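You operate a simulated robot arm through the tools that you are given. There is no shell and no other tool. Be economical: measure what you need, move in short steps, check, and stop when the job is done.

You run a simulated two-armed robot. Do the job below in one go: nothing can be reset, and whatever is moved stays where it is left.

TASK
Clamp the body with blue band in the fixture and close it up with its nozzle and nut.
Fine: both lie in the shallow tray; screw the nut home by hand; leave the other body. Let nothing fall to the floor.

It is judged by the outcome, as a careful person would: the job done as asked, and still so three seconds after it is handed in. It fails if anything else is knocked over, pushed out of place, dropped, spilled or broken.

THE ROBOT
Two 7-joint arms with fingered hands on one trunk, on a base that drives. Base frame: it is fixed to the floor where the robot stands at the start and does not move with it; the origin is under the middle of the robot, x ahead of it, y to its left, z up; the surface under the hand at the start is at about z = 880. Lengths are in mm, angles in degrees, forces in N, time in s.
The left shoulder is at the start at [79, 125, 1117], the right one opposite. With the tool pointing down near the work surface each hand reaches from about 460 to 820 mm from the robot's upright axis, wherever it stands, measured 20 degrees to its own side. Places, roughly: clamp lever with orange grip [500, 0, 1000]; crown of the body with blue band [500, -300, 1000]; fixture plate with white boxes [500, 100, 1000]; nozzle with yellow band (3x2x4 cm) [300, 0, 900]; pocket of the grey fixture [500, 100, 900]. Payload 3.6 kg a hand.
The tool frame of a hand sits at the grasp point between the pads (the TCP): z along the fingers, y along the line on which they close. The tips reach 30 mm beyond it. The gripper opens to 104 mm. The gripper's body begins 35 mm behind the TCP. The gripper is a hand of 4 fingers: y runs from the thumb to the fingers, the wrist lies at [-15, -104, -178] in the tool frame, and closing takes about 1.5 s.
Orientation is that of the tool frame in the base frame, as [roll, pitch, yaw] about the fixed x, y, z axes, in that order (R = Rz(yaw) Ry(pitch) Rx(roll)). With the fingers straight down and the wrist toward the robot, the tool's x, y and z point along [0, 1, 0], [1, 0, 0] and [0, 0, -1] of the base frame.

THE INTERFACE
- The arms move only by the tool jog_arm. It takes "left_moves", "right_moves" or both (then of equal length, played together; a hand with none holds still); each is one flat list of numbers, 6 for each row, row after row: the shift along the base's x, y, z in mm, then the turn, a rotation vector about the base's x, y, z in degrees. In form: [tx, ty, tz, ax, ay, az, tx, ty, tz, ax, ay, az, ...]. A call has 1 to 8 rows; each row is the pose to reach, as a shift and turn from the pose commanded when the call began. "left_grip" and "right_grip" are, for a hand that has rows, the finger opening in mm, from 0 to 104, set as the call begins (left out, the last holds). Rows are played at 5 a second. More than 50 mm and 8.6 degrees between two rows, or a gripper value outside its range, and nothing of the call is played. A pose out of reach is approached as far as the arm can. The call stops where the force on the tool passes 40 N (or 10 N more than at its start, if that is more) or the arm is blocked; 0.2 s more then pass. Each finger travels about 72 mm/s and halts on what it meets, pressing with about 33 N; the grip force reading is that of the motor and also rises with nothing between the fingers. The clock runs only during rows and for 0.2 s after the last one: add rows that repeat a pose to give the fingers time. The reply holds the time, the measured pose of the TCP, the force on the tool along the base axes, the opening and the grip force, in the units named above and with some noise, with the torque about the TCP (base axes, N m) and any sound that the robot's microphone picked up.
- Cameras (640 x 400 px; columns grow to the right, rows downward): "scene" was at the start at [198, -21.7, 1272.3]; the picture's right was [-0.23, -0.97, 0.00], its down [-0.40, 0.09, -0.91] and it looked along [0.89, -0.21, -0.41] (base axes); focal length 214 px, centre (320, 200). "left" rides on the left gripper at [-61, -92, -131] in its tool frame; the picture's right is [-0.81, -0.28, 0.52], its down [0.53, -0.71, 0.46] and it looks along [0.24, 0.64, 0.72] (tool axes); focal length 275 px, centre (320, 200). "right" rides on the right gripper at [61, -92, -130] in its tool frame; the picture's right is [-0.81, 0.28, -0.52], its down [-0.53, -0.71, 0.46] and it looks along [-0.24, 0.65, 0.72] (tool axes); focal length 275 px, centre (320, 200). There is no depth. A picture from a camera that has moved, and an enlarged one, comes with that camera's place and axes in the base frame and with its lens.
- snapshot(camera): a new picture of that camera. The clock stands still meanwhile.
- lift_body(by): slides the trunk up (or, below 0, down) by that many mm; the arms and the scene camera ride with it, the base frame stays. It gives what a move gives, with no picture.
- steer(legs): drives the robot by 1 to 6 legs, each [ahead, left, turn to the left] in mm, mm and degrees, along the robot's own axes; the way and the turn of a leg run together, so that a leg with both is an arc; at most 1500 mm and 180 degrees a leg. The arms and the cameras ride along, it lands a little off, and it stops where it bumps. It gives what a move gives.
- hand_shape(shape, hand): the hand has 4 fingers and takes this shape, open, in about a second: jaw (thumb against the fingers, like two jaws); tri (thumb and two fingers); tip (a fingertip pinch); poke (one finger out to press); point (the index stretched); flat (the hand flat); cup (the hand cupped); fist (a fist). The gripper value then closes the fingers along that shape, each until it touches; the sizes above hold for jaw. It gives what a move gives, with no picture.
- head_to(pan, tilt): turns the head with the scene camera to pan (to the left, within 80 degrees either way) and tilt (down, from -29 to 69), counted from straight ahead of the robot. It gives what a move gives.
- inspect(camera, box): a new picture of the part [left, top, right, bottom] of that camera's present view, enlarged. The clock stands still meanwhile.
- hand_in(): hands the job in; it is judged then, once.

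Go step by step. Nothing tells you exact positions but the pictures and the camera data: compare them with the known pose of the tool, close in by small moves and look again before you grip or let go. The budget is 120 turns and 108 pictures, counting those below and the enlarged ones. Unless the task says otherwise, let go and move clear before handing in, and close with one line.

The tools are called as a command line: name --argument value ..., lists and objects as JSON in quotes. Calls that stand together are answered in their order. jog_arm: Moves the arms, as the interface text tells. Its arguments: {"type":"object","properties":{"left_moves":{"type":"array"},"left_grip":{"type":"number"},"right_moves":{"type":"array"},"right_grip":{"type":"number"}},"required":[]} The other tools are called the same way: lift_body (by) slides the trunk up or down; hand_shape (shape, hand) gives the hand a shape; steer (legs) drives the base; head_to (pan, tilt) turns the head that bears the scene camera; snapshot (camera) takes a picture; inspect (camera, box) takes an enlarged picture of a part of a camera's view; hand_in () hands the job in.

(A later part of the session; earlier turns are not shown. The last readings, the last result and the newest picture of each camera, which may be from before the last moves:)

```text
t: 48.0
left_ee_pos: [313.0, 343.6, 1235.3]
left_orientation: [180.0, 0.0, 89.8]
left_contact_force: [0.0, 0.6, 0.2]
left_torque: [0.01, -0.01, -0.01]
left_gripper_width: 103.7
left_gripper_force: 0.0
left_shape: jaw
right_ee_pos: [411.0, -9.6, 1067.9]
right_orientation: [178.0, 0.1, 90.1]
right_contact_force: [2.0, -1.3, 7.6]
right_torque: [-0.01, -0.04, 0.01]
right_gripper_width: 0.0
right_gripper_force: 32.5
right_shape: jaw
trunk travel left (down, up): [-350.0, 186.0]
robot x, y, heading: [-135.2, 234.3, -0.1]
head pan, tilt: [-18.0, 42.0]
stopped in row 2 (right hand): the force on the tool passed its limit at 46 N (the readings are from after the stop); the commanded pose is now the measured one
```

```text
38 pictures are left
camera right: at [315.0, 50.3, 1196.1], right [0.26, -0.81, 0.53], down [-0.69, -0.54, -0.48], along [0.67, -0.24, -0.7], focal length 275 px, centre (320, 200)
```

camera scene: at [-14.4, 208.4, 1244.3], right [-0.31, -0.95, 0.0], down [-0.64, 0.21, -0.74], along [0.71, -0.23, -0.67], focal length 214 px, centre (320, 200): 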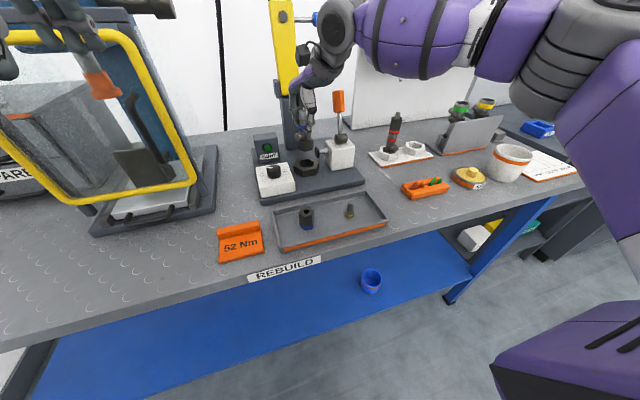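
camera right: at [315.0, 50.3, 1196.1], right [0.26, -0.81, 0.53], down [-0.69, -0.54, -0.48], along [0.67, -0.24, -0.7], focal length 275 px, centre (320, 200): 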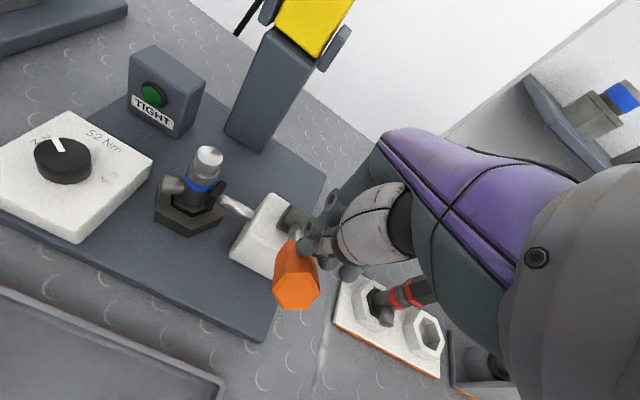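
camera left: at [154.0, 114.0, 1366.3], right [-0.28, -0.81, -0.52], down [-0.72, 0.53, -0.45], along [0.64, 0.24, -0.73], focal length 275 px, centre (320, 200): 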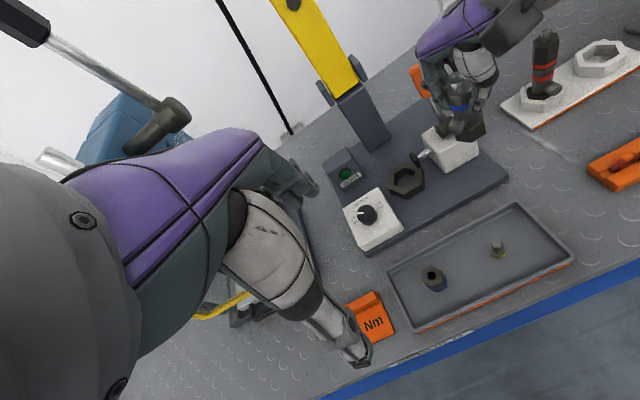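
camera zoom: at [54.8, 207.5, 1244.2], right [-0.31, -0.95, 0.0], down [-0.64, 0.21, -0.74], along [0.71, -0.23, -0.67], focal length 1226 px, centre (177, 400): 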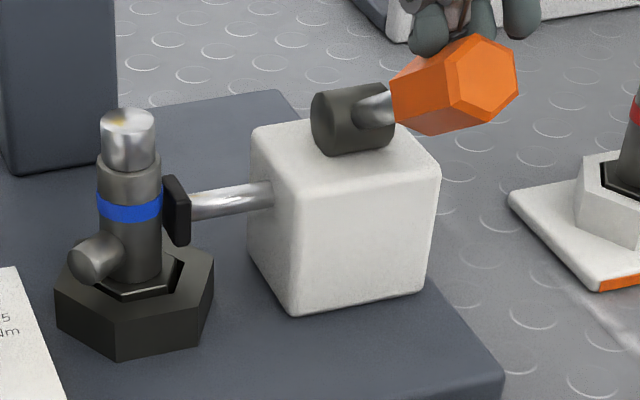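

The pad is at the body at about 56° of lever swing. I'll shift outward along the grip for more leverage and press again in fine steps to see whether it goes further and locks.

jog_arm --right_moves '[2, 0, 6, 0, 0, 0, -12, 0, 14, 0, 0, 0, -15, 0, 8, 0, 0, 0, -18, 0, 3, 0, 0, 0, -21, 0, -2, 0, 0, 0, -24, 0, -8, 0, 0, 0, -26, 0, -14, 0, 0, 0, -28, 0, -20, 0, 0, 0]'

inspect --camera "scene" --box '[300, 110, 390, 200]'

```text
t: 49.1
left_ee_pos: [312.6, 344.5, 1235.2]
left_orientation: [180.0, 0.0, 89.9]
left_contact_force: [-0.7, -0.2, 0.0]
left_torque: [0.01, 0.05, -0.02]
left_gripper_width: 103.4
left_gripper_force: 0.1
left_shape: jaw
right_ee_pos: [396.7, -10.6, 1078.7]
right_orientation: [176.5, 0.1, 90.2]
right_contact_force: [2.3, -0.1, 7.0]
right_torque: [0.02, -0.03, -0.03]
right_gripper_width: 0.0
right_gripper_force: 32.8
right_shape: jaw
trunk travel left (down, up): [-350.0, 186.0]
robot x, y, heading: [-132.7, 233.8, -0.0]
head pan, tilt: [-18.0, 42.0]
stopped in row 5 (right hand): the force on the tool passed its limit at 46 N (the readings are from after the stop); the commanded pose is now the measured one
```

```text
4.44 times, centred on (345, 155) of scene
camera zoom: at [55.0, 207.6, 1244.2], right [-0.31, -0.95, 0.0], down [-0.64, 0.21, -0.74], along [0.71, -0.23, -0.67], focal length 953 px, centre (209, 400)
```

zoom: 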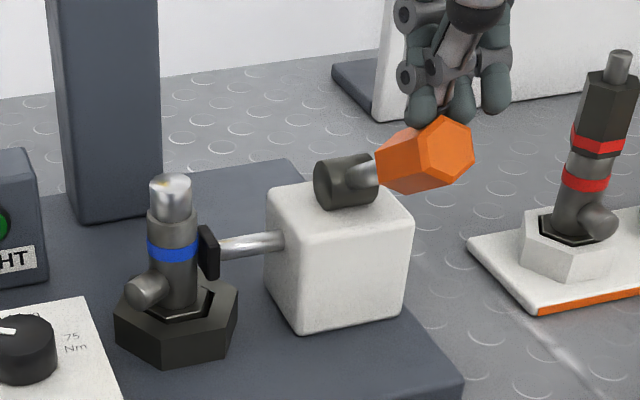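

The lever is at a solid stop with the pad pressed against the body at band height, so it is clamped. I'll withdraw the right hand, back the robot up, and look at the tray for the nozzle.

jog_arm --right_moves '[5, 0, 20, 1.5, 0, 0, 5, 0, 60, 3.5, 0, 0, -30, 10, 80, 3.5, 0, 0, -50, 40, 80, 3.5, 0, 0]' --right_grip 50

steer --legs '[[-68, 0, 0]]'

head_to --pan -27 --tilt 48

inspect --camera "scene" --box '[230, 60, 410, 260]'

snapshot --camera "right"

```text
t: 50.1
left_ee_pos: [312.6, 345.8, 1235.5]
left_orientation: [-180.0, 0.2, 90.0]
left_contact_force: [0.1, -0.1, 0.7]
left_torque: [-0.03, 0.0, 0.0]
left_gripper_width: 103.9
left_gripper_force: 0.1
left_shape: jaw
right_ee_pos: [346.2, 30.2, 1157.1]
right_orientation: [176.9, -3.5, 90.2]
right_contact_force: [1.0, -0.4, 0.2]
right_torque: [0.01, -0.03, 0.04]
right_gripper_width: 49.5
right_gripper_force: 0.1
right_shape: jaw
trunk travel left (down, up): [-350.0, 186.0]
robot x, y, heading: [-128.8, 231.7, -0.0]
head pan, tilt: [-18.0, 42.0]
```

```text
t: 51.1
left_ee_pos: [244.5, 344.9, 1237.1]
left_orientation: [-180.0, -0.1, 90.1]
left_contact_force: [-0.1, 1.1, 1.0]
left_torque: [0.0, -0.02, 0.01]
left_gripper_width: 103.8
left_gripper_force: 0.0
left_shape: jaw
right_ee_pos: [280.1, 32.5, 1155.8]
right_orientation: [176.7, -3.5, 90.4]
right_contact_force: [-0.3, 0.0, 0.4]
right_torque: [-0.01, -0.02, 0.0]
right_gripper_width: 49.6
right_gripper_force: 0.0
right_shape: jaw
trunk travel left (down, up): [-350.0, 186.0]
robot x, y, heading: [-200.2, 231.5, 0.3]
head pan, tilt: [-18.0, 42.0]
```

```text
t: 51.8
left_ee_pos: [245.2, 346.2, 1235.2]
left_orientation: [180.0, 0.0, 90.0]
left_contact_force: [0.1, 0.0, -0.1]
left_torque: [-0.02, -0.01, 0.0]
left_gripper_width: 103.7
left_gripper_force: 0.0
left_shape: jaw
right_ee_pos: [280.7, 30.6, 1155.6]
right_orientation: [176.8, -3.4, 90.3]
right_contact_force: [0.3, -0.6, 0.0]
right_torque: [-0.02, 0.03, 0.01]
right_gripper_width: 49.7
right_gripper_force: 0.0
right_shape: jaw
trunk travel left (down, up): [-350.0, 186.0]
robot x, y, heading: [-199.7, 229.7, -0.3]
head pan, tilt: [-27.0, 48.0]
```

```text
2.00 times, centred on (320, 160) of scene
camera zoom: at [-20.7, 198.1, 1235.8], right [-0.45, -0.89, 0.0], down [-0.66, 0.34, -0.67], along [0.6, -0.3, -0.74], focal length 429 px, centre (320, 280)
```

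zoom: 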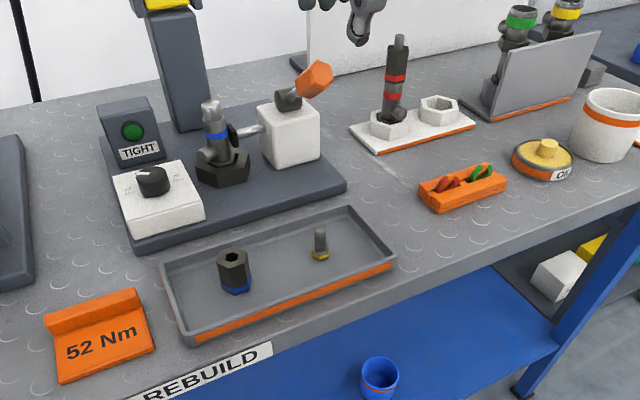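

```text
35 pictures are left
camera right: at [181.8, 84.5, 1284.0], right [0.25, -0.84, 0.48], down [-0.68, -0.51, -0.53], along [0.69, -0.2, -0.7], focal length 275 px, centre (320, 200)
```

right: 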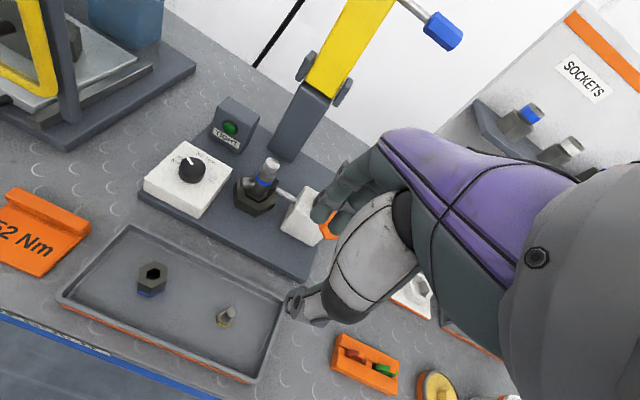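

The nozzle is at (290, 38) with its top near z = 928, and the nut at (293, 137). I'll level the right hand and come down over the nozzle, stopping above it to check.

jog_arm --right_moves '[3, 2, -40, -1.2, 1, 0, 6, 5, -80, -2.4, 2, 0, 9, 7, -120, -3.4, 3.2, 0, 9, 7, -160, -3.4, 3.2, 0, 9, 7, -180, -3.4, 3.2, 0, 9, 7, -180, -3.4, 3.2, 0]'

inspect --camera "scene" --box '[270, 120, 370, 210]'

inspect --camera "right" --box '[200, 190, 380, 350]'

```text
t: 53.2
left_ee_pos: [246.0, 345.5, 1235.6]
left_orientation: [180.0, 0.0, 90.1]
left_contact_force: [0.0, -0.6, 0.4]
left_torque: [0.01, 0.0, -0.01]
left_gripper_width: 103.7
left_gripper_force: 0.0
left_shape: jaw
right_ee_pos: [290.3, 38.5, 974.5]
right_orientation: [-179.9, -0.1, 90.3]
right_contact_force: [0.1, 0.1, -0.3]
right_torque: [-0.02, -0.03, 0.02]
right_gripper_width: 49.6
right_gripper_force: 0.2
right_shape: jaw
trunk travel left (down, up): [-350.0, 186.0]
robot x, y, heading: [-201.0, 233.5, 0.2]
head pan, tilt: [-27.0, 48.0]
```

```text
4.44 times, centred on (320, 165) of scene
camera zoom: at [-21.0, 198.0, 1235.9], right [-0.45, -0.89, 0.0], down [-0.66, 0.34, -0.67], along [0.6, -0.3, -0.74], focal length 953 px, centre (320, 356)
```

zoom: 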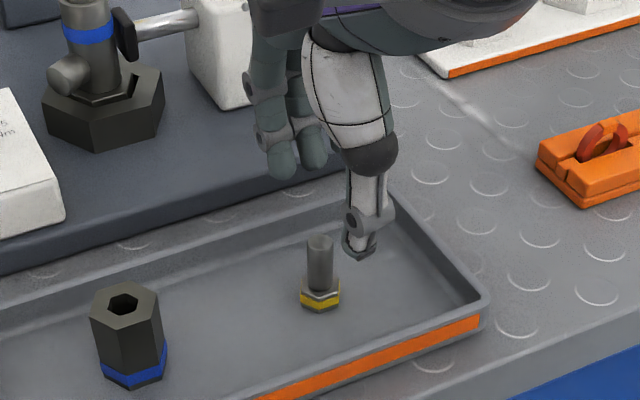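

```text
2.50 times, centred on (290, 270) of right
camera zoom: at [198.6, 98.4, 1105.6], right [0.28, -0.81, 0.52], down [-0.71, -0.54, -0.46], along [0.65, -0.24, -0.73], focal length 688 px, centre (395, 25)
```

zoom: 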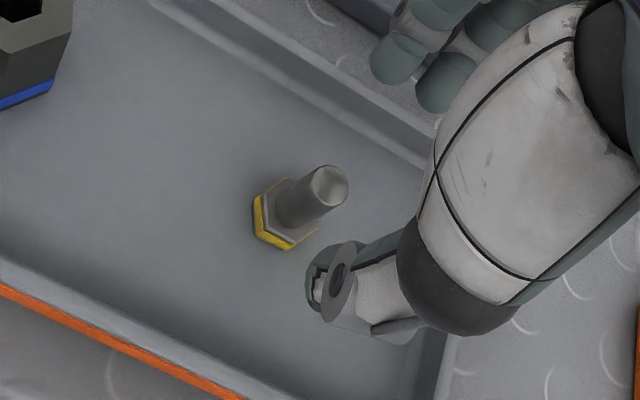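

Alignment is good, with the nozzle at (292, 39.5). I'll descend and close on the stub.

jog_arm --right_moves '[1.5, 1, -20, 0, 0, 0, 1.5, 1, -41, 0, 0, 0, 1.5, 1, -41, 0, 0, 0]'

jog_arm --right_moves '[0, 0, 0, 0, 0, 0, 0, 0, 0, 0, 0, 0, 0, 0, 0, 0, 0, 0, 0, 0, 0, 0, 0, 0, 0, 0, 0, 0, 0, 0, 0, 0, 0, 0, 0, 0]' --right_grip 4

inspect --camera "right" --box '[220, 200, 340, 320]'

```text
t: 54.0
left_ee_pos: [246.0, 344.4, 1235.4]
left_orientation: [-180.0, -0.1, 90.1]
left_contact_force: [-0.9, 0.3, 0.0]
left_torque: [0.02, 0.01, -0.01]
left_gripper_width: 103.7
left_gripper_force: 0.0
left_shape: jaw
right_ee_pos: [290.4, 40.7, 933.4]
right_orientation: [-179.9, -0.1, 90.4]
right_contact_force: [0.5, -0.3, -1.0]
right_torque: [-0.02, 0.03, 0.01]
right_gripper_width: 49.7
right_gripper_force: 0.1
right_shape: jaw
trunk travel left (down, up): [-350.0, 186.0]
robot x, y, heading: [-199.4, 232.5, 0.1]
head pan, tilt: [-27.0, 48.0]
```

```text
t: 55.4
left_ee_pos: [245.9, 345.4, 1236.2]
left_orientation: [180.0, 0.0, 90.1]
left_contact_force: [-0.5, 0.2, -0.8]
left_torque: [0.0, 0.01, -0.03]
left_gripper_width: 104.0
left_gripper_force: 0.0
left_shape: jaw
right_ee_pos: [291.0, 40.4, 934.4]
right_orientation: [179.9, 0.0, 90.3]
right_contact_force: [-0.7, -0.3, 2.1]
right_torque: [0.04, -0.04, 0.03]
right_gripper_width: 2.9
right_gripper_force: 32.9
right_shape: jaw
trunk travel left (down, up): [-350.0, 186.0]
robot x, y, heading: [-200.0, 235.4, 0.2]
head pan, tilt: [-27.0, 48.0]
```

```text
3.33 times, centred on (280, 260) of right
camera zoom: at [198.5, 101.1, 1064.6], right [0.28, -0.81, 0.52], down [-0.71, -0.54, -0.46], along [0.65, -0.24, -0.72], focal length 918 px, centre (453, 0)
```

zoom: 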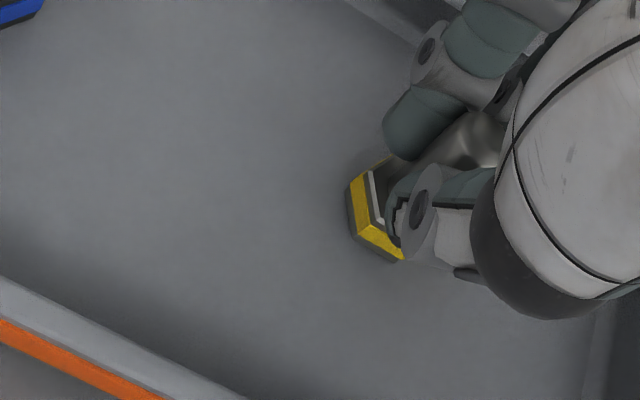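

The fingers are on the stub. I'll lift a little and check that it comes along.

jog_arm --right_moves '[0, 0, 10, 0, 0, 0, 0, 0, 30, 0, 0, 0, 0, 0, 60, 0, 0, 0, 0, 0, 90, 0, 0, 0, 0, 0, 120, 0, 0, 0]'

snapshot --camera "right"

inspect --camera "scene" --box '[270, 50, 390, 180]'

```text
t: 56.6
left_ee_pos: [244.9, 344.9, 1235.7]
left_orientation: [180.0, -0.1, 90.1]
left_contact_force: [0.1, -0.8, 0.0]
left_torque: [0.02, 0.0, 0.02]
left_gripper_width: 103.9
left_gripper_force: 0.1
left_shape: jaw
right_ee_pos: [290.8, 40.7, 1053.0]
right_orientation: [-180.0, -0.1, 90.4]
right_contact_force: [0.5, 0.4, -0.3]
right_torque: [-0.02, 0.01, 0.02]
right_gripper_width: 2.7
right_gripper_force: 33.0
right_shape: jaw
trunk travel left (down, up): [-350.0, 186.0]
robot x, y, heading: [-200.8, 236.1, 0.1]
head pan, tilt: [-27.0, 48.0]
```

```text
31 pictures are left
camera right: at [199.3, 100.1, 1183.8], right [0.28, -0.81, 0.52], down [-0.71, -0.54, -0.46], along [0.65, -0.24, -0.73], focal length 275 px, centre (320, 200)
```

right: 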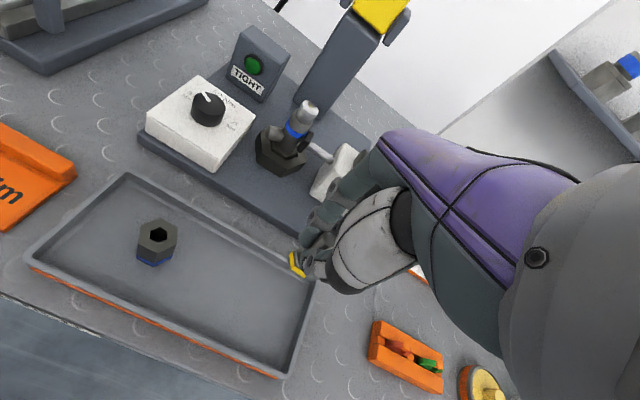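

```text
3.08 times, centred on (330, 115) of scene
camera zoom: at [-21.1, 198.2, 1235.9], right [-0.45, -0.89, 0.0], down [-0.66, 0.34, -0.67], along [0.6, -0.3, -0.74], focal length 660 px, centre (289, 462)
```

zoom: 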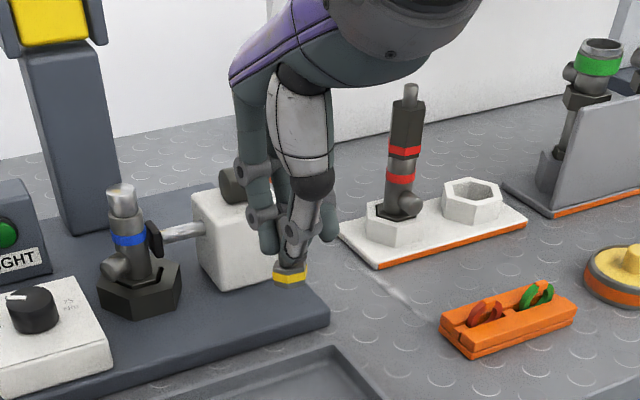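

The nozzle is held upright. I'll carry it over to hover just above the body's crown, about (481, 90), and compare in two views.

jog_arm --right_moves '[0, 25, 15, 0, 0, 0, 20, 50, 25, 0, 0, 0, 60, 50, 25, 0, 0, 0, 100, 50, 25, 0, 0, 0, 140, 50, 20, 0, 0, 0, 175, 50, 12, 0, 0, 0, 189, 50, 5, 0, 0, 0, 189, 50, 0, 0, 0, 0]'

inspect --camera "right" --box '[230, 200, 350, 320]'

inspect --camera "scene" --box '[230, 60, 330, 160]'

```text
t: 58.4
left_ee_pos: [246.6, 344.4, 1236.3]
left_orientation: [-179.9, -0.1, 90.2]
left_contact_force: [-0.2, 0.3, -0.5]
left_torque: [0.0, -0.02, 0.02]
left_gripper_width: 103.6
left_gripper_force: 0.1
left_shape: jaw
right_ee_pos: [481.8, 80.1, 1051.9]
right_orientation: [-179.9, -0.1, 90.2]
right_contact_force: [0.5, 0.6, -0.5]
right_torque: [0.0, 0.02, -0.01]
right_gripper_width: 2.4
right_gripper_force: 33.3
right_shape: jaw
right hand out of reach, approached as far as the arm can: row 7, 8
trunk travel left (down, up): [-350.0, 186.0]
robot x, y, heading: [-198.2, 233.6, 0.1]
head pan, tilt: [-27.0, 48.0]
```

```text
3.33 times, centred on (290, 260) of right
camera zoom: at [390.4, 140.7, 1182.8], right [0.28, -0.81, 0.52], down [-0.71, -0.54, -0.46], along [0.65, -0.24, -0.73], focal length 918 px, centre (420, 0)
```

zoom: 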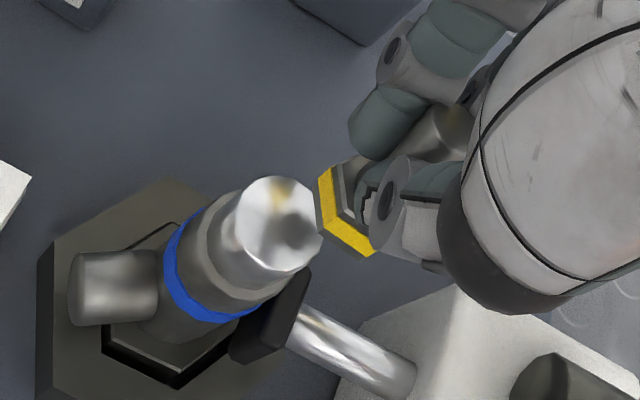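

```text
4.00 times, centred on (280, 110) of scene
camera zoom: at [-20.3, 197.8, 1235.7], right [-0.45, -0.89, 0.0], down [-0.66, 0.34, -0.67], along [0.6, -0.3, -0.74], focal length 858 px, centre (480, 560)
```

zoom: 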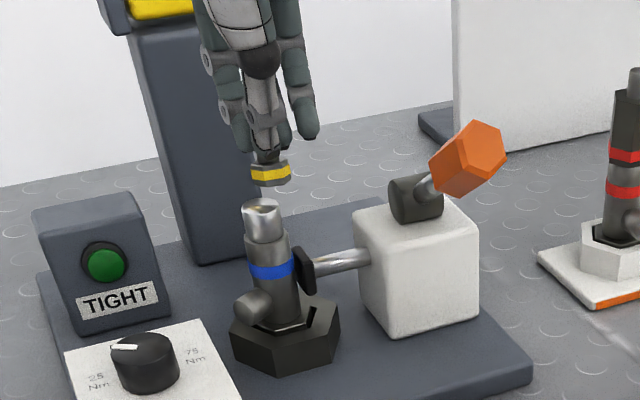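

The pad is pressed on the body. I need +9 mm in y but I'm at the arm's limit, so I'll lift a bit, shift the base left and forward, and come back.

jog_arm --right_moves '[-10, 0, 20, 0, 0, 0, -20, 0, 30, 0, 0, 0]'

steer --legs '[[20, 50, 0]]'

```text
t: 59.0
left_ee_pos: [246.9, 345.8, 1235.9]
left_orientation: [-180.0, 0.2, 90.1]
left_contact_force: [-0.4, 0.6, -0.8]
left_torque: [0.01, 0.0, 0.0]
left_gripper_width: 103.7
left_gripper_force: 0.1
left_shape: jaw
right_ee_pos: [461.2, 79.7, 1081.4]
right_orientation: [-180.0, -0.1, 90.4]
right_contact_force: [-0.1, 0.4, -0.1]
right_torque: [-0.01, 0.0, 0.02]
right_gripper_width: 2.4
right_gripper_force: 33.1
right_shape: jaw
trunk travel left (down, up): [-350.0, 186.0]
robot x, y, heading: [-198.7, 232.2, 0.4]
head pan, tilt: [-27.0, 48.0]
```

```text
t: 60.1
left_ee_pos: [265.5, 395.9, 1235.6]
left_orientation: [180.0, 0.0, 90.1]
left_contact_force: [0.0, 0.3, 0.6]
left_torque: [0.0, -0.01, 0.02]
left_gripper_width: 103.6
left_gripper_force: 0.1
left_shape: jaw
right_ee_pos: [480.8, 129.9, 1082.1]
right_orientation: [180.0, 0.0, 90.3]
right_contact_force: [-0.7, 0.3, -0.2]
right_torque: [0.02, -0.04, 0.02]
right_gripper_width: 2.6
right_gripper_force: 33.0
right_shape: jaw
trunk travel left (down, up): [-350.0, 186.0]
robot x, y, heading: [-180.1, 284.6, 0.1]
head pan, tilt: [-27.0, 48.0]
```

jog_arm --right_moves '[0, -20, 0, 0, 0, 0, 0, -40, -10, 0, 0, 0, 0, -40, -28, 0, 0, 0, 0, -40, -34, 0, 0, 0]'

inspect --camera "right" --box '[230, 200, 350, 320]'

inspect --camera "scene" --box '[260, 60, 360, 160]'

```text
t: 61.1
left_ee_pos: [265.9, 395.4, 1235.7]
left_orientation: [180.0, -0.1, 90.1]
left_contact_force: [-0.2, -0.2, -0.6]
left_torque: [0.0, -0.02, 0.01]
left_gripper_width: 103.5
left_gripper_force: 0.1
left_shape: jaw
right_ee_pos: [481.0, 88.7, 1047.5]
right_orientation: [-180.0, 0.0, 90.3]
right_contact_force: [0.3, -1.0, -0.8]
right_torque: [0.0, 0.01, -0.03]
right_gripper_width: 2.4
right_gripper_force: 33.2
right_shape: jaw
trunk travel left (down, up): [-350.0, 186.0]
robot x, y, heading: [-176.3, 280.8, 0.4]
head pan, tilt: [-27.0, 48.0]
```

```text
3.33 times, centred on (290, 260) of right
camera zoom: at [389.0, 149.0, 1178.3], right [0.28, -0.81, 0.52], down [-0.71, -0.54, -0.46], along [0.65, -0.24, -0.73], focal length 918 px, centre (420, 0)
```

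zoom: 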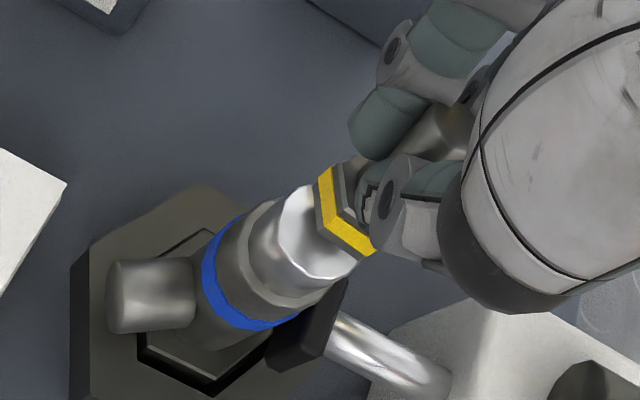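

```text
4.00 times, centred on (310, 110) of scene
camera zoom: at [-0.8, 247.7, 1235.8], right [-0.45, -0.89, 0.0], down [-0.66, 0.34, -0.67], along [0.6, -0.3, -0.74], focal length 858 px, centre (360, 560)
```

zoom: 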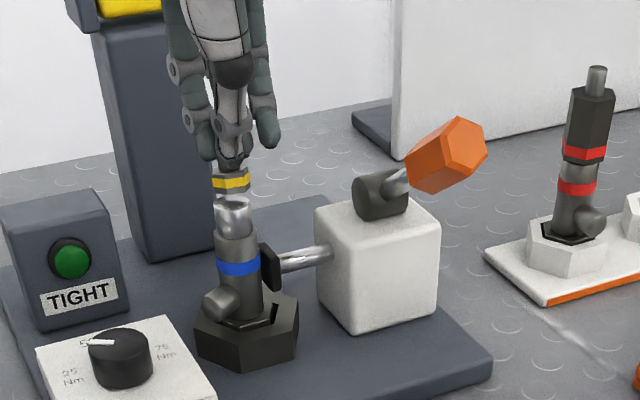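

The nozzle is centred over the crown, about 12–15 mm above it. I'll lower in small steps until light contact.

jog_arm --right_moves '[0, 0.7, -4, 0, 0, 0, 0, 0.7, -8, 0, 0, 0, 0, 0.7, -11, 0, 0, 0]'

inspect --camera "scene" --box '[290, 80, 350, 140]'

inspect --camera "right" --box '[260, 220, 350, 310]'

```text
t: 61.9
left_ee_pos: [263.1, 395.4, 1237.3]
left_orientation: [179.9, 0.0, 90.1]
left_contact_force: [0.3, -0.7, 0.4]
left_torque: [-0.01, -0.02, -0.01]
left_gripper_width: 103.7
left_gripper_force: 0.1
left_shape: jaw
right_ee_pos: [479.7, 91.2, 1042.6]
right_orientation: [179.4, -0.2, 90.2]
right_contact_force: [-2.1, -1.2, 22.2]
right_torque: [-0.12, -0.13, -0.01]
right_gripper_width: 3.0
right_gripper_force: 33.0
right_shape: jaw
trunk travel left (down, up): [-350.0, 186.0]
robot x, y, heading: [-179.0, 287.4, 0.1]
head pan, tilt: [-27.0, 48.0]
```

```text
6.67 times, centred on (320, 110) of scene
camera zoom: at [-3.1, 248.4, 1236.4], right [-0.45, -0.89, 0.0], down [-0.66, 0.34, -0.67], along [0.6, -0.3, -0.74], focal length 1430 px, centre (320, 800)
```

zoom: 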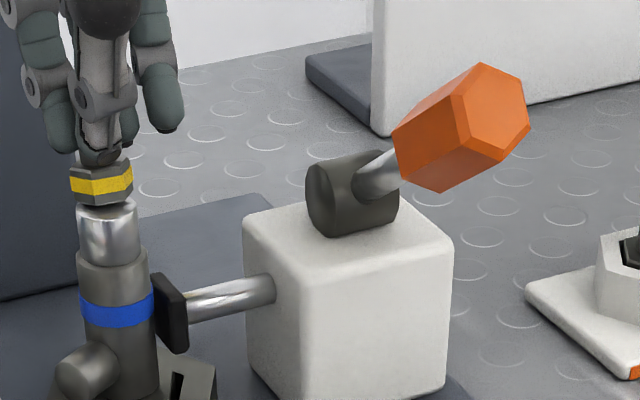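

```text
4.44 times, centred on (305, 265) of right
camera zoom: at [386.9, 150.8, 1172.4], right [0.27, -0.81, 0.52], down [-0.71, -0.54, -0.46], along [0.65, -0.24, -0.72], focal length 1224 px, centre (387, -89)
```

zoom: 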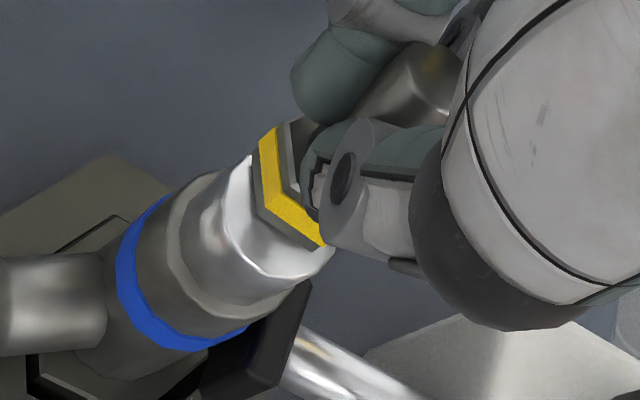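

Contact came about 6 mm early. Working back, the crown top is near z = 1004 at about (475.5, 92.7), so the nozzle is 4–5 mm too far back. I'll lift, shift (-4.5, +1.5), and look again.

jog_arm --right_moves '[0, 0, 8, 0, 0, 0, -4, 1.5, 12, 0, 0, 0, -4, 1.5, 12, 0, 0, 0]'

inspect --camera "right" --box '[260, 220, 350, 310]'

```text
t: 62.7
left_ee_pos: [266.1, 394.9, 1236.6]
left_orientation: [179.9, -0.1, 90.1]
left_contact_force: [-0.1, -0.4, 1.5]
left_torque: [-0.02, 0.01, -0.03]
left_gripper_width: 103.8
left_gripper_force: 0.0
left_shape: jaw
right_ee_pos: [475.1, 92.8, 1046.7]
right_orientation: [-179.8, -0.1, 90.2]
right_contact_force: [-0.5, -0.8, 0.1]
right_torque: [0.04, -0.01, 0.0]
right_gripper_width: 3.2
right_gripper_force: 32.6
right_shape: jaw
trunk travel left (down, up): [-350.0, 186.0]
robot x, y, heading: [-177.0, 284.1, 0.2]
head pan, tilt: [-27.0, 48.0]
```

```text
4.44 times, centred on (305, 265) of right
camera zoom: at [384.2, 152.3, 1179.5], right [0.28, -0.81, 0.52], down [-0.71, -0.54, -0.45], along [0.64, -0.24, -0.73], focal length 1224 px, centre (387, -89)
```

zoom: 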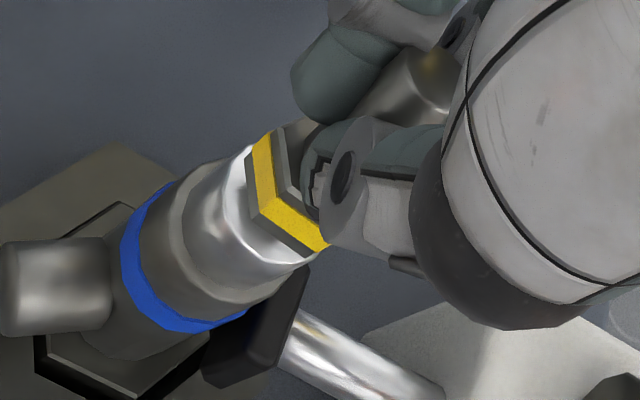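

The flange now sits centred over the rim. Lowering gently to contact.

jog_arm --right_moves '[0, 0, -2, 0, 0, 0, 0, 0, -4, 0, 0, 0, 0, 0, -6, 0, 0, 0, 0, 0, -7, 0, 0, 0]'

inspect --camera "scene" --box '[290, 80, 350, 140]'

```text
t: 63.7
left_ee_pos: [265.8, 395.0, 1235.6]
left_orientation: [179.9, -0.1, 90.1]
left_contact_force: [0.5, 0.3, -0.3]
left_torque: [-0.01, 0.01, 0.0]
left_gripper_width: 103.7
left_gripper_force: 0.0
left_shape: jaw
right_ee_pos: [476.5, 92.8, 1043.2]
right_orientation: [179.8, -0.2, 90.3]
right_contact_force: [-1.9, -1.2, 10.4]
right_torque: [-0.01, -0.02, 0.01]
right_gripper_width: 3.0
right_gripper_force: 33.4
right_shape: jaw
trunk travel left (down, up): [-350.0, 186.0]
robot x, y, heading: [-177.4, 286.9, -0.1]
head pan, tilt: [-27.0, 48.0]
```

```text
6.67 times, centred on (320, 110) of scene
camera zoom: at [-2.1, 248.0, 1236.1], right [-0.45, -0.89, 0.0], down [-0.66, 0.34, -0.67], along [0.6, -0.3, -0.74], focal length 1430 px, centre (320, 800)
```

zoom: 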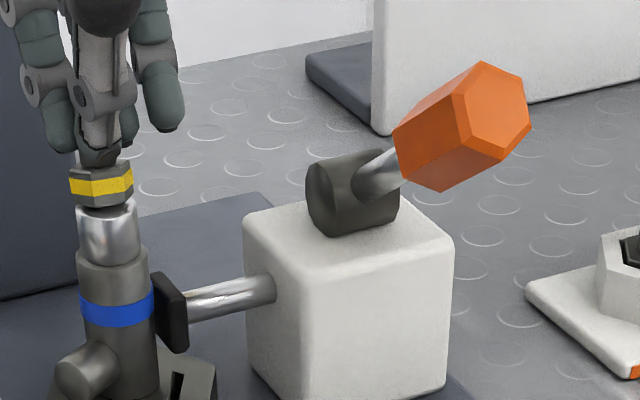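

Contact is light and centred, with near-zero torque. I'll check from the wrist camera whether the nozzle sits flush or a spigot still has to drop into the bore.

inspect --camera "right" --box '[270, 225, 340, 295]'

```text
5.71 times, centred on (305, 260) of right
camera zoom: at [384.2, 152.2, 1174.3], right [0.28, -0.81, 0.52], down [-0.71, -0.54, -0.46], along [0.65, -0.24, -0.72], focal length 1573 px, centre (406, -143)
```

zoom: 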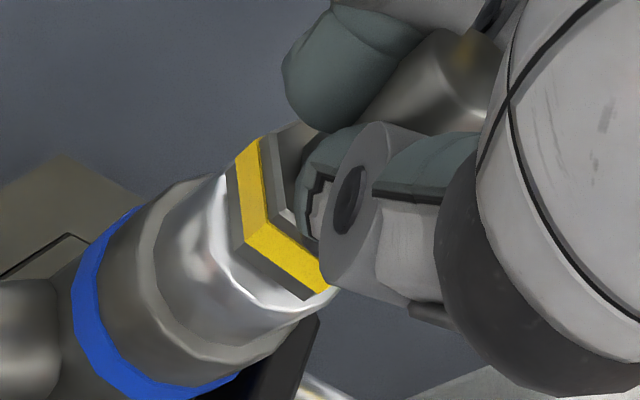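

It sits flush on the rim, just about 1 mm toward -y. I'll make a tiny correction, set it down and release.

jog_arm --right_moves '[0, 0, 5, 0, 0, 0, -0.7, 1, 5, 0, 0, 0, -0.7, 1, 2, 0, 0, 0, -0.7, 1, 1, 0, 0, 0]'

jog_arm --right_moves '[0, 0, 0, 0, 0, 0, 0, 0, 0, 0, 0, 0, 0, 0, 0, 0, 0, 0, 0, 0, 0, 0, 0, 0]' --right_grip 30

inspect --camera "right" --box '[260, 210, 350, 300]'

```text
t: 64.7
left_ee_pos: [264.1, 395.0, 1237.4]
left_orientation: [179.9, 0.0, 90.1]
left_contact_force: [0.5, 0.4, 0.2]
left_torque: [-0.03, -0.02, -0.02]
left_gripper_width: 103.7
left_gripper_force: 0.1
left_shape: jaw
right_ee_pos: [475.7, 93.2, 1044.7]
right_orientation: [179.7, -0.1, 90.3]
right_contact_force: [-0.8, -0.3, 8.0]
right_torque: [0.01, -0.05, 0.05]
right_gripper_width: 3.0
right_gripper_force: 33.4
right_shape: jaw
trunk travel left (down, up): [-350.0, 186.0]
robot x, y, heading: [-179.1, 283.2, 0.4]
head pan, tilt: [-27.0, 48.0]
```

```text
t: 65.7
left_ee_pos: [265.3, 395.1, 1236.9]
left_orientation: [180.0, 0.1, 90.1]
left_contact_force: [-0.6, -0.4, -0.6]
left_torque: [0.01, -0.01, -0.03]
left_gripper_width: 103.7
left_gripper_force: 0.0
left_shape: jaw
right_ee_pos: [477.1, 94.5, 1042.4]
right_orientation: [-180.0, -0.1, 90.2]
right_contact_force: [-0.2, 0.8, 1.1]
right_torque: [0.02, 0.0, 0.03]
right_gripper_width: 29.9
right_gripper_force: 0.0
right_shape: jaw
trunk travel left (down, up): [-350.0, 186.0]
robot x, y, heading: [-177.2, 281.3, 0.2]
head pan, tilt: [-27.0, 48.0]
```

```text
4.44 times, centred on (305, 255) of right
camera zoom: at [384.5, 153.5, 1172.7], right [0.28, -0.81, 0.52], down [-0.71, -0.54, -0.46], along [0.65, -0.24, -0.73], focal length 1224 px, centre (387, -44)
```

zoom: 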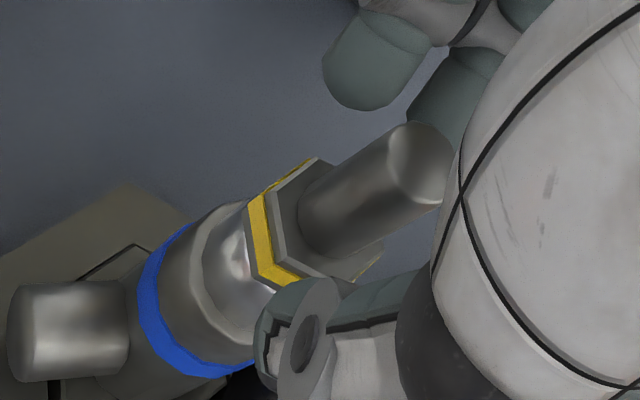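

The nozzle stands on the crown by itself. I'll raise the hand straight up, then go over to the nut in the tray.

jog_arm --right_moves '[0, 0, 30, 0, 0, 0, 0, 0, 70, 0, 0, 0, -20, 5, 100, 0, 0, 0, -65, 15, 100, 0, 0, 0, -110, 25, 95, 0, 0, 0, -150, 35, 75, 0, 0, 0, -175, 40, 40, 0, 0, 0, -184, 42, 0, 0, 0, 0]' --right_grip 30

jog_arm --right_moves '[0, 0, -30, 0, 0, 0, 0, 0, -60, 0, 0, 0, 0, 0, -60, 0, 0, 0]' --right_grip 64

snapshot --camera "right"

snapshot --camera "scene"

```text
t: 67.5
left_ee_pos: [265.6, 396.5, 1235.8]
left_orientation: [-179.9, 0.0, 90.1]
left_contact_force: [0.3, -1.3, 0.4]
left_torque: [-0.04, 0.04, -0.02]
left_gripper_width: 103.4
left_gripper_force: 0.1
left_shape: jaw
right_ee_pos: [288.9, 135.5, 1045.1]
right_orientation: [-180.0, -0.2, 90.3]
right_contact_force: [-0.2, 0.5, -0.4]
right_torque: [-0.01, -0.03, 0.01]
right_gripper_width: 29.8
right_gripper_force: 0.1
right_shape: jaw
trunk travel left (down, up): [-350.0, 186.0]
robot x, y, heading: [-180.3, 285.8, 0.1]
head pan, tilt: [-27.0, 48.0]
```

```text
t: 68.3
left_ee_pos: [265.5, 395.5, 1236.1]
left_orientation: [179.9, 0.0, 90.1]
left_contact_force: [-0.4, -0.6, -0.3]
left_torque: [0.01, 0.01, 0.01]
left_gripper_width: 103.6
left_gripper_force: 0.1
left_shape: jaw
right_ee_pos: [290.2, 133.6, 984.3]
right_orientation: [-180.0, 0.0, 90.3]
right_contact_force: [0.4, -0.3, -0.2]
right_torque: [-0.02, -0.03, -0.04]
right_gripper_width: 63.6
right_gripper_force: 0.0
right_shape: jaw
trunk travel left (down, up): [-350.0, 186.0]
robot x, y, heading: [-178.6, 287.7, -0.1]
head pan, tilt: [-27.0, 48.0]
```

```text
19 pictures are left
camera right: at [199.5, 194.4, 1114.5], right [0.28, -0.81, 0.52], down [-0.71, -0.54, -0.46], along [0.65, -0.24, -0.72], focal length 275 px, centre (320, 200)
```

right: 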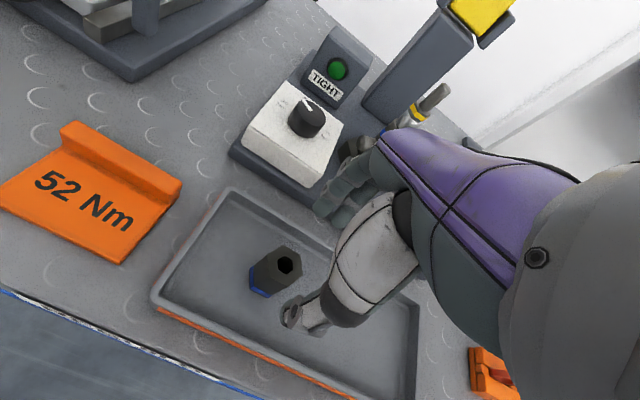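

```text
18 pictures are left
camera scene: at [-1.0, 248.0, 1235.9], right [-0.45, -0.89, 0.0], down [-0.66, 0.34, -0.67], along [0.6, -0.3, -0.74], focal length 214 px, centre (320, 200)
```

scene: 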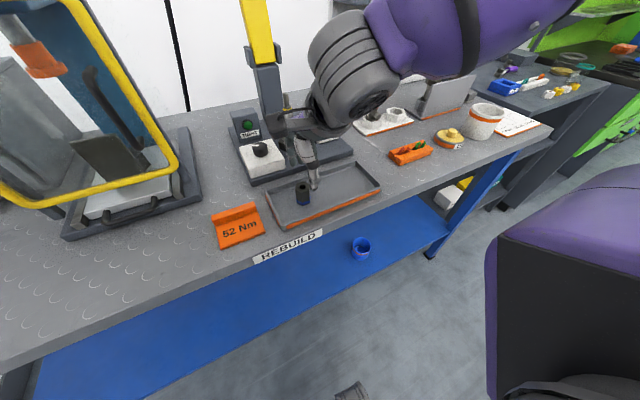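

The nut is at about (291.5, 141.5) with flats facing ±x, which suits the grip. I'll shift +8 mm in y, descend and grip its upper part.

jog_arm --right_moves '[1, 8, 0, 0, 0, 0, 1, 8, -24, 0, 0, 0, 1, 8, -46, 0, 0, 0, 1, 8, -46, 0, 0, 0]'

inspect --camera "right" --box '[220, 180, 380, 340]'

```text
t: 69.3
left_ee_pos: [265.6, 395.0, 1234.1]
left_orientation: [-180.0, 0.0, 90.1]
left_contact_force: [-0.2, -0.3, 0.2]
left_torque: [0.0, 0.01, 0.0]
left_gripper_width: 103.7
left_gripper_force: 0.0
left_shape: jaw
right_ee_pos: [293.7, 142.3, 935.8]
right_orientation: [-180.0, 0.0, 90.3]
right_contact_force: [-0.1, -0.3, -0.7]
right_torque: [-0.02, -0.01, -0.03]
right_gripper_width: 63.5
right_gripper_force: 0.1
right_shape: jaw
trunk travel left (down, up): [-350.0, 186.0]
robot x, y, heading: [-181.8, 285.9, 0.3]
head pan, tilt: [-27.0, 48.0]
```

```text
2.50 times, centred on (300, 260) of right
camera zoom: at [201.6, 203.4, 1067.0], right [0.28, -0.81, 0.52], down [-0.71, -0.54, -0.46], along [0.65, -0.24, -0.73], focal length 688 px, centre (370, 50)
```

zoom: 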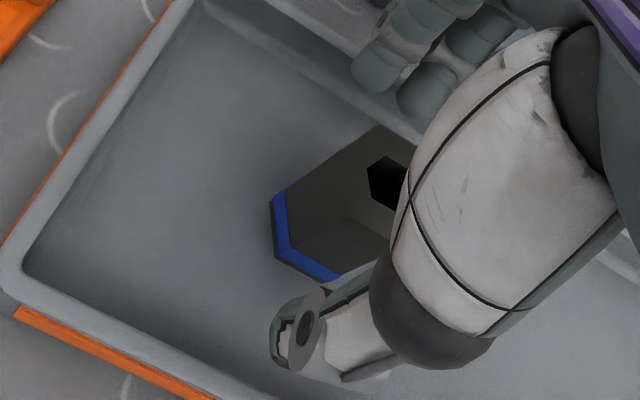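

The nut is centred between the fingers in y. Closing on it.

jog_arm --right_moves '[0, 0, 0, 0, 0, 0, 0, 0, 0, 0, 0, 0, 0, 0, 0, 0, 0, 0, 0, 0, 0, 0, 0, 0, 0, 0, 0, 0, 0, 0, 0, 0, 0, 0, 0, 0]' --right_grip 15

jog_arm --right_moves '[0, 0, 10, 0, 0, 0, 0, 0, 35, 0, 0, 0, 0, 0, 75, 0, 0, 0, 0, 0, 120, 0, 0, 0, 0, 0, 150, 0, 0, 0]'

snapshot --camera "right"

```text
t: 70.7
left_ee_pos: [266.0, 396.0, 1235.9]
left_orientation: [-179.9, -0.1, 90.1]
left_contact_force: [-0.2, -0.6, 0.5]
left_torque: [-0.02, -0.02, -0.03]
left_gripper_width: 103.6
left_gripper_force: 0.1
left_shape: jaw
right_ee_pos: [293.5, 143.5, 936.7]
right_orientation: [180.0, -0.1, 90.3]
right_contact_force: [0.1, -0.4, 0.3]
right_torque: [0.0, -0.02, 0.01]
right_gripper_width: 25.3
right_gripper_force: 33.5
right_shape: jaw
trunk travel left (down, up): [-350.0, 186.0]
robot x, y, heading: [-181.0, 283.9, -0.1]
head pan, tilt: [-27.0, 48.0]
```

```text
t: 71.9
left_ee_pos: [265.0, 394.7, 1236.3]
left_orientation: [-180.0, 0.0, 90.1]
left_contact_force: [-0.1, -0.5, 0.0]
left_torque: [0.0, 0.0, -0.02]
left_gripper_width: 103.8
left_gripper_force: 0.1
left_shape: jaw
right_ee_pos: [291.1, 141.1, 1089.2]
right_orientation: [-179.9, -0.1, 90.4]
right_contact_force: [-0.5, 0.2, -0.3]
right_torque: [-0.01, -0.02, 0.02]
right_gripper_width: 25.2
right_gripper_force: 33.0
right_shape: jaw
trunk travel left (down, up): [-350.0, 186.0]
robot x, y, heading: [-183.8, 284.9, -0.0]
head pan, tilt: [-27.0, 48.0]
```

```text
16 pictures are left
camera right: at [200.0, 201.4, 1220.4], right [0.28, -0.81, 0.52], down [-0.71, -0.54, -0.46], along [0.65, -0.24, -0.73], focal length 275 px, centre (320, 200)
```

right: 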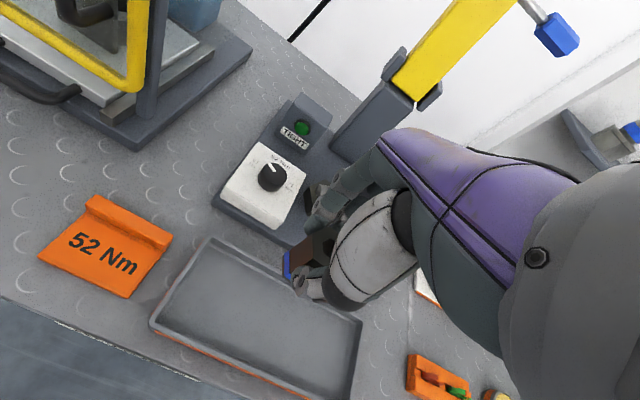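

The nut is held. I'll bring it above the nozzle, with its bottom clear of the stub, and check the alignment.

jog_arm --right_moves '[0, -15, 20, 0, 0, 0, 30, -30, 30, 0, 0, 0, 70, -45, 30, 0, 0, 0, 110, -48, 30, 0, 0, 0, 150, -48, 30, 0, 0, 0, 175, -48, 25, 0, 0, 0, 185, -48, 20, 0, 0, 0, 185, -48, 20, 0, 0, 0]'

inspect --camera "right" --box '[220, 200, 360, 340]'

inspect --camera "scene" --box '[240, 50, 350, 150]'

```text
t: 73.7
left_ee_pos: [265.9, 395.0, 1235.6]
left_orientation: [180.0, 0.0, 90.2]
left_contact_force: [0.5, 0.7, 0.7]
left_torque: [-0.01, -0.04, -0.01]
left_gripper_width: 104.0
left_gripper_force: 0.1
left_shape: jaw
right_ee_pos: [477.5, 94.9, 1105.5]
right_orientation: [180.0, -0.1, 90.4]
right_contact_force: [-0.2, -0.3, 0.2]
right_torque: [-0.01, 0.01, -0.01]
right_gripper_width: 25.1
right_gripper_force: 33.0
right_shape: jaw
trunk travel left (down, up): [-350.0, 186.0]
robot x, y, heading: [-177.7, 282.7, 0.2]
head pan, tilt: [-27.0, 48.0]
```

```text
2.86 times, centred on (290, 270) of right
camera zoom: at [385.3, 154.0, 1236.9], right [0.28, -0.81, 0.52], down [-0.71, -0.54, -0.46], along [0.65, -0.24, -0.73], focal length 786 px, centre (406, 0)
```

zoom: 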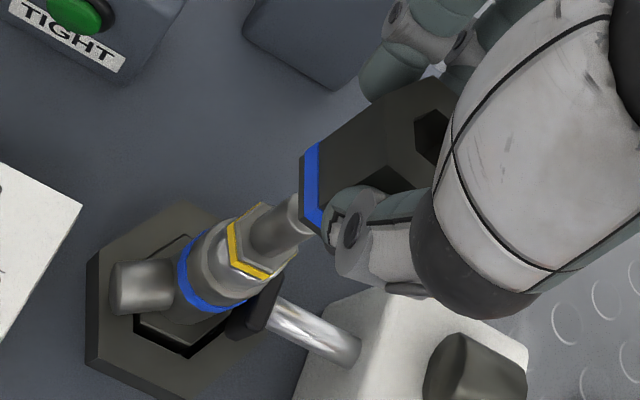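

```text
4.00 times, centred on (295, 100) of scene
camera zoom: at [-0.9, 247.9, 1235.9], right [-0.45, -0.89, 0.0], down [-0.66, 0.34, -0.67], along [0.6, -0.3, -0.74], focal length 858 px, centre (420, 600)
```

zoom: 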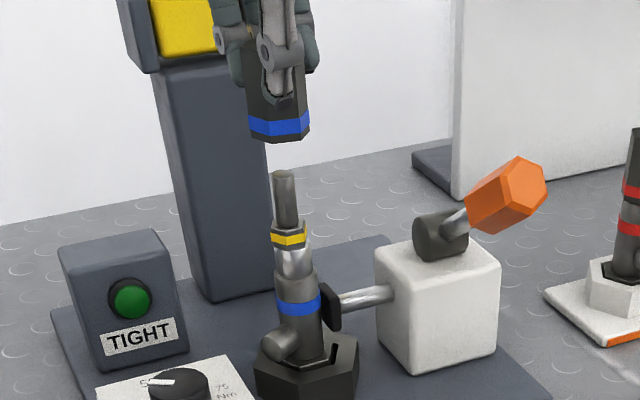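

Nut, stub and body line up in both views, with the nut bottom about 30 mm above the stub. I'll lower it over the stub in small steps.

jog_arm --right_moves '[-0.7, -0.3, -10, 0, 0, 0, -0.7, -0.3, -20, 0, 0, 0, -0.7, -0.3, -28, 0, 0, 0, -0.7, -0.3, -34, 0, 0, 0, -0.7, -0.3, -40, 0, 0, 0]'

inspect --camera "right" --box '[220, 200, 360, 340]'

inspect --camera "scene" --box '[265, 60, 345, 140]'

```text
t: 74.9
left_ee_pos: [265.7, 395.3, 1236.5]
left_orientation: [180.0, -0.1, 90.1]
left_contact_force: [-0.3, -0.4, 0.1]
left_torque: [0.03, -0.01, 0.01]
left_gripper_width: 103.5
left_gripper_force: 0.1
left_shape: jaw
right_ee_pos: [478.0, 92.6, 1066.8]
right_orientation: [180.0, -0.1, 90.3]
right_contact_force: [0.0, 0.5, -0.3]
right_torque: [0.0, -0.01, 0.01]
right_gripper_width: 25.2
right_gripper_force: 33.4
right_shape: jaw
trunk travel left (down, up): [-350.0, 186.0]
robot x, y, heading: [-181.2, 285.0, -0.1]
head pan, tilt: [-27.0, 48.0]
```

```text
2.86 times, centred on (290, 270) of right
camera zoom: at [386.3, 153.7, 1197.3], right [0.28, -0.81, 0.52], down [-0.71, -0.54, -0.46], along [0.65, -0.24, -0.73], focal length 786 px, centre (406, 0)
```

zoom: 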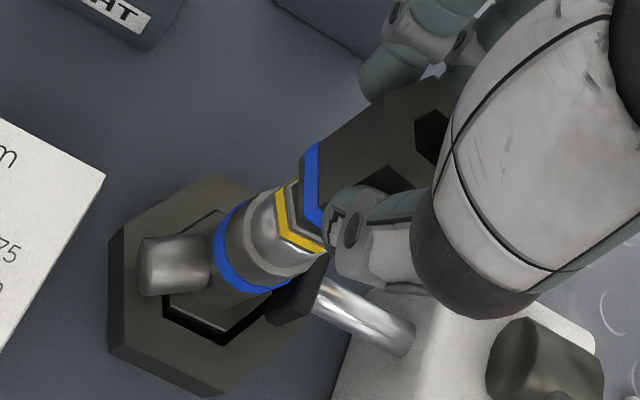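

```text
5.00 times, centred on (305, 100) of scene
camera zoom: at [-0.7, 247.9, 1235.8], right [-0.45, -0.89, 0.0], down [-0.66, 0.34, -0.67], along [0.6, -0.3, -0.74], focal length 1072 px, centre (395, 700)
```

zoom: 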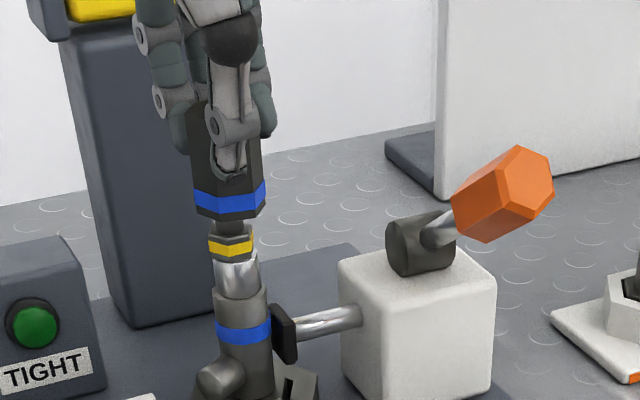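

No contact yet. The nut appears about 2 mm toward -y of the axis, so I'll correct and continue down slowly.

jog_arm --right_moves '[-0.5, 2, 0, 0, 0, 0, -0.5, 2, -4, 0, 0, 0, -0.5, 2, -8, 0, 0, 0, -0.5, 2, -12, 0, 0, 0]'

```text
t: 75.9
left_ee_pos: [265.6, 395.4, 1235.5]
left_orientation: [-180.0, 0.0, 90.1]
left_contact_force: [0.1, 0.5, -1.1]
left_torque: [-0.01, 0.0, -0.02]
left_gripper_width: 103.9
left_gripper_force: 0.1
left_shape: jaw
right_ee_pos: [476.3, 95.2, 1056.0]
right_orientation: [179.9, -0.1, 90.2]
right_contact_force: [0.0, -1.1, -0.8]
right_torque: [0.0, 0.0, -0.02]
right_gripper_width: 25.1
right_gripper_force: 32.7
right_shape: jaw
trunk travel left (down, up): [-350.0, 186.0]
robot x, y, heading: [-178.6, 282.5, 0.2]
head pan, tilt: [-27.0, 48.0]
```

jog_arm --right_moves '[0, 0, -3, 0, 0, 0, 0, 0, -6, 0, 0, 0, 0, 0, -9, 0, 0, 0]'

inspect --camera "scene" --box '[265, 60, 345, 140]'

```text
t: 76.7
left_ee_pos: [265.3, 394.9, 1235.7]
left_orientation: [179.9, 0.0, 90.1]
left_contact_force: [0.7, -0.3, -0.9]
left_torque: [0.03, -0.02, -0.03]
left_gripper_width: 103.6
left_gripper_force: 0.0
left_shape: jaw
right_ee_pos: [477.7, 95.0, 1045.4]
right_orientation: [179.9, -0.1, 90.3]
right_contact_force: [-1.1, 0.2, -0.4]
right_torque: [0.04, 0.0, 0.01]
right_gripper_width: 25.2
right_gripper_force: 33.1
right_shape: jaw
trunk travel left (down, up): [-350.0, 186.0]
robot x, y, heading: [-179.9, 282.6, 0.4]
head pan, tilt: [-27.0, 48.0]
```

```text
5.00 times, centred on (305, 100) of scene
camera zoom: at [-0.7, 247.9, 1235.8], right [-0.45, -0.89, 0.0], down [-0.66, 0.34, -0.67], along [0.6, -0.3, -0.74], focal length 1072 px, centre (395, 700)
```

zoom: 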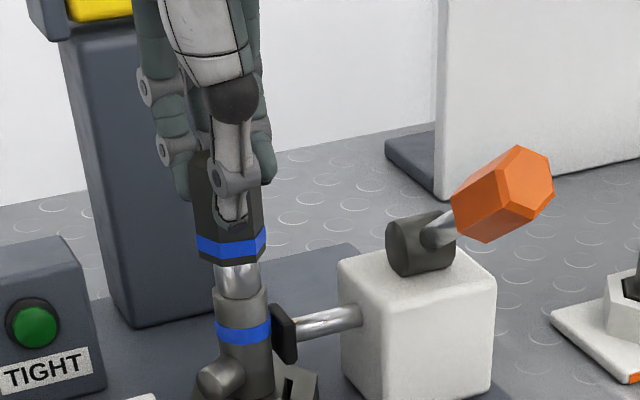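

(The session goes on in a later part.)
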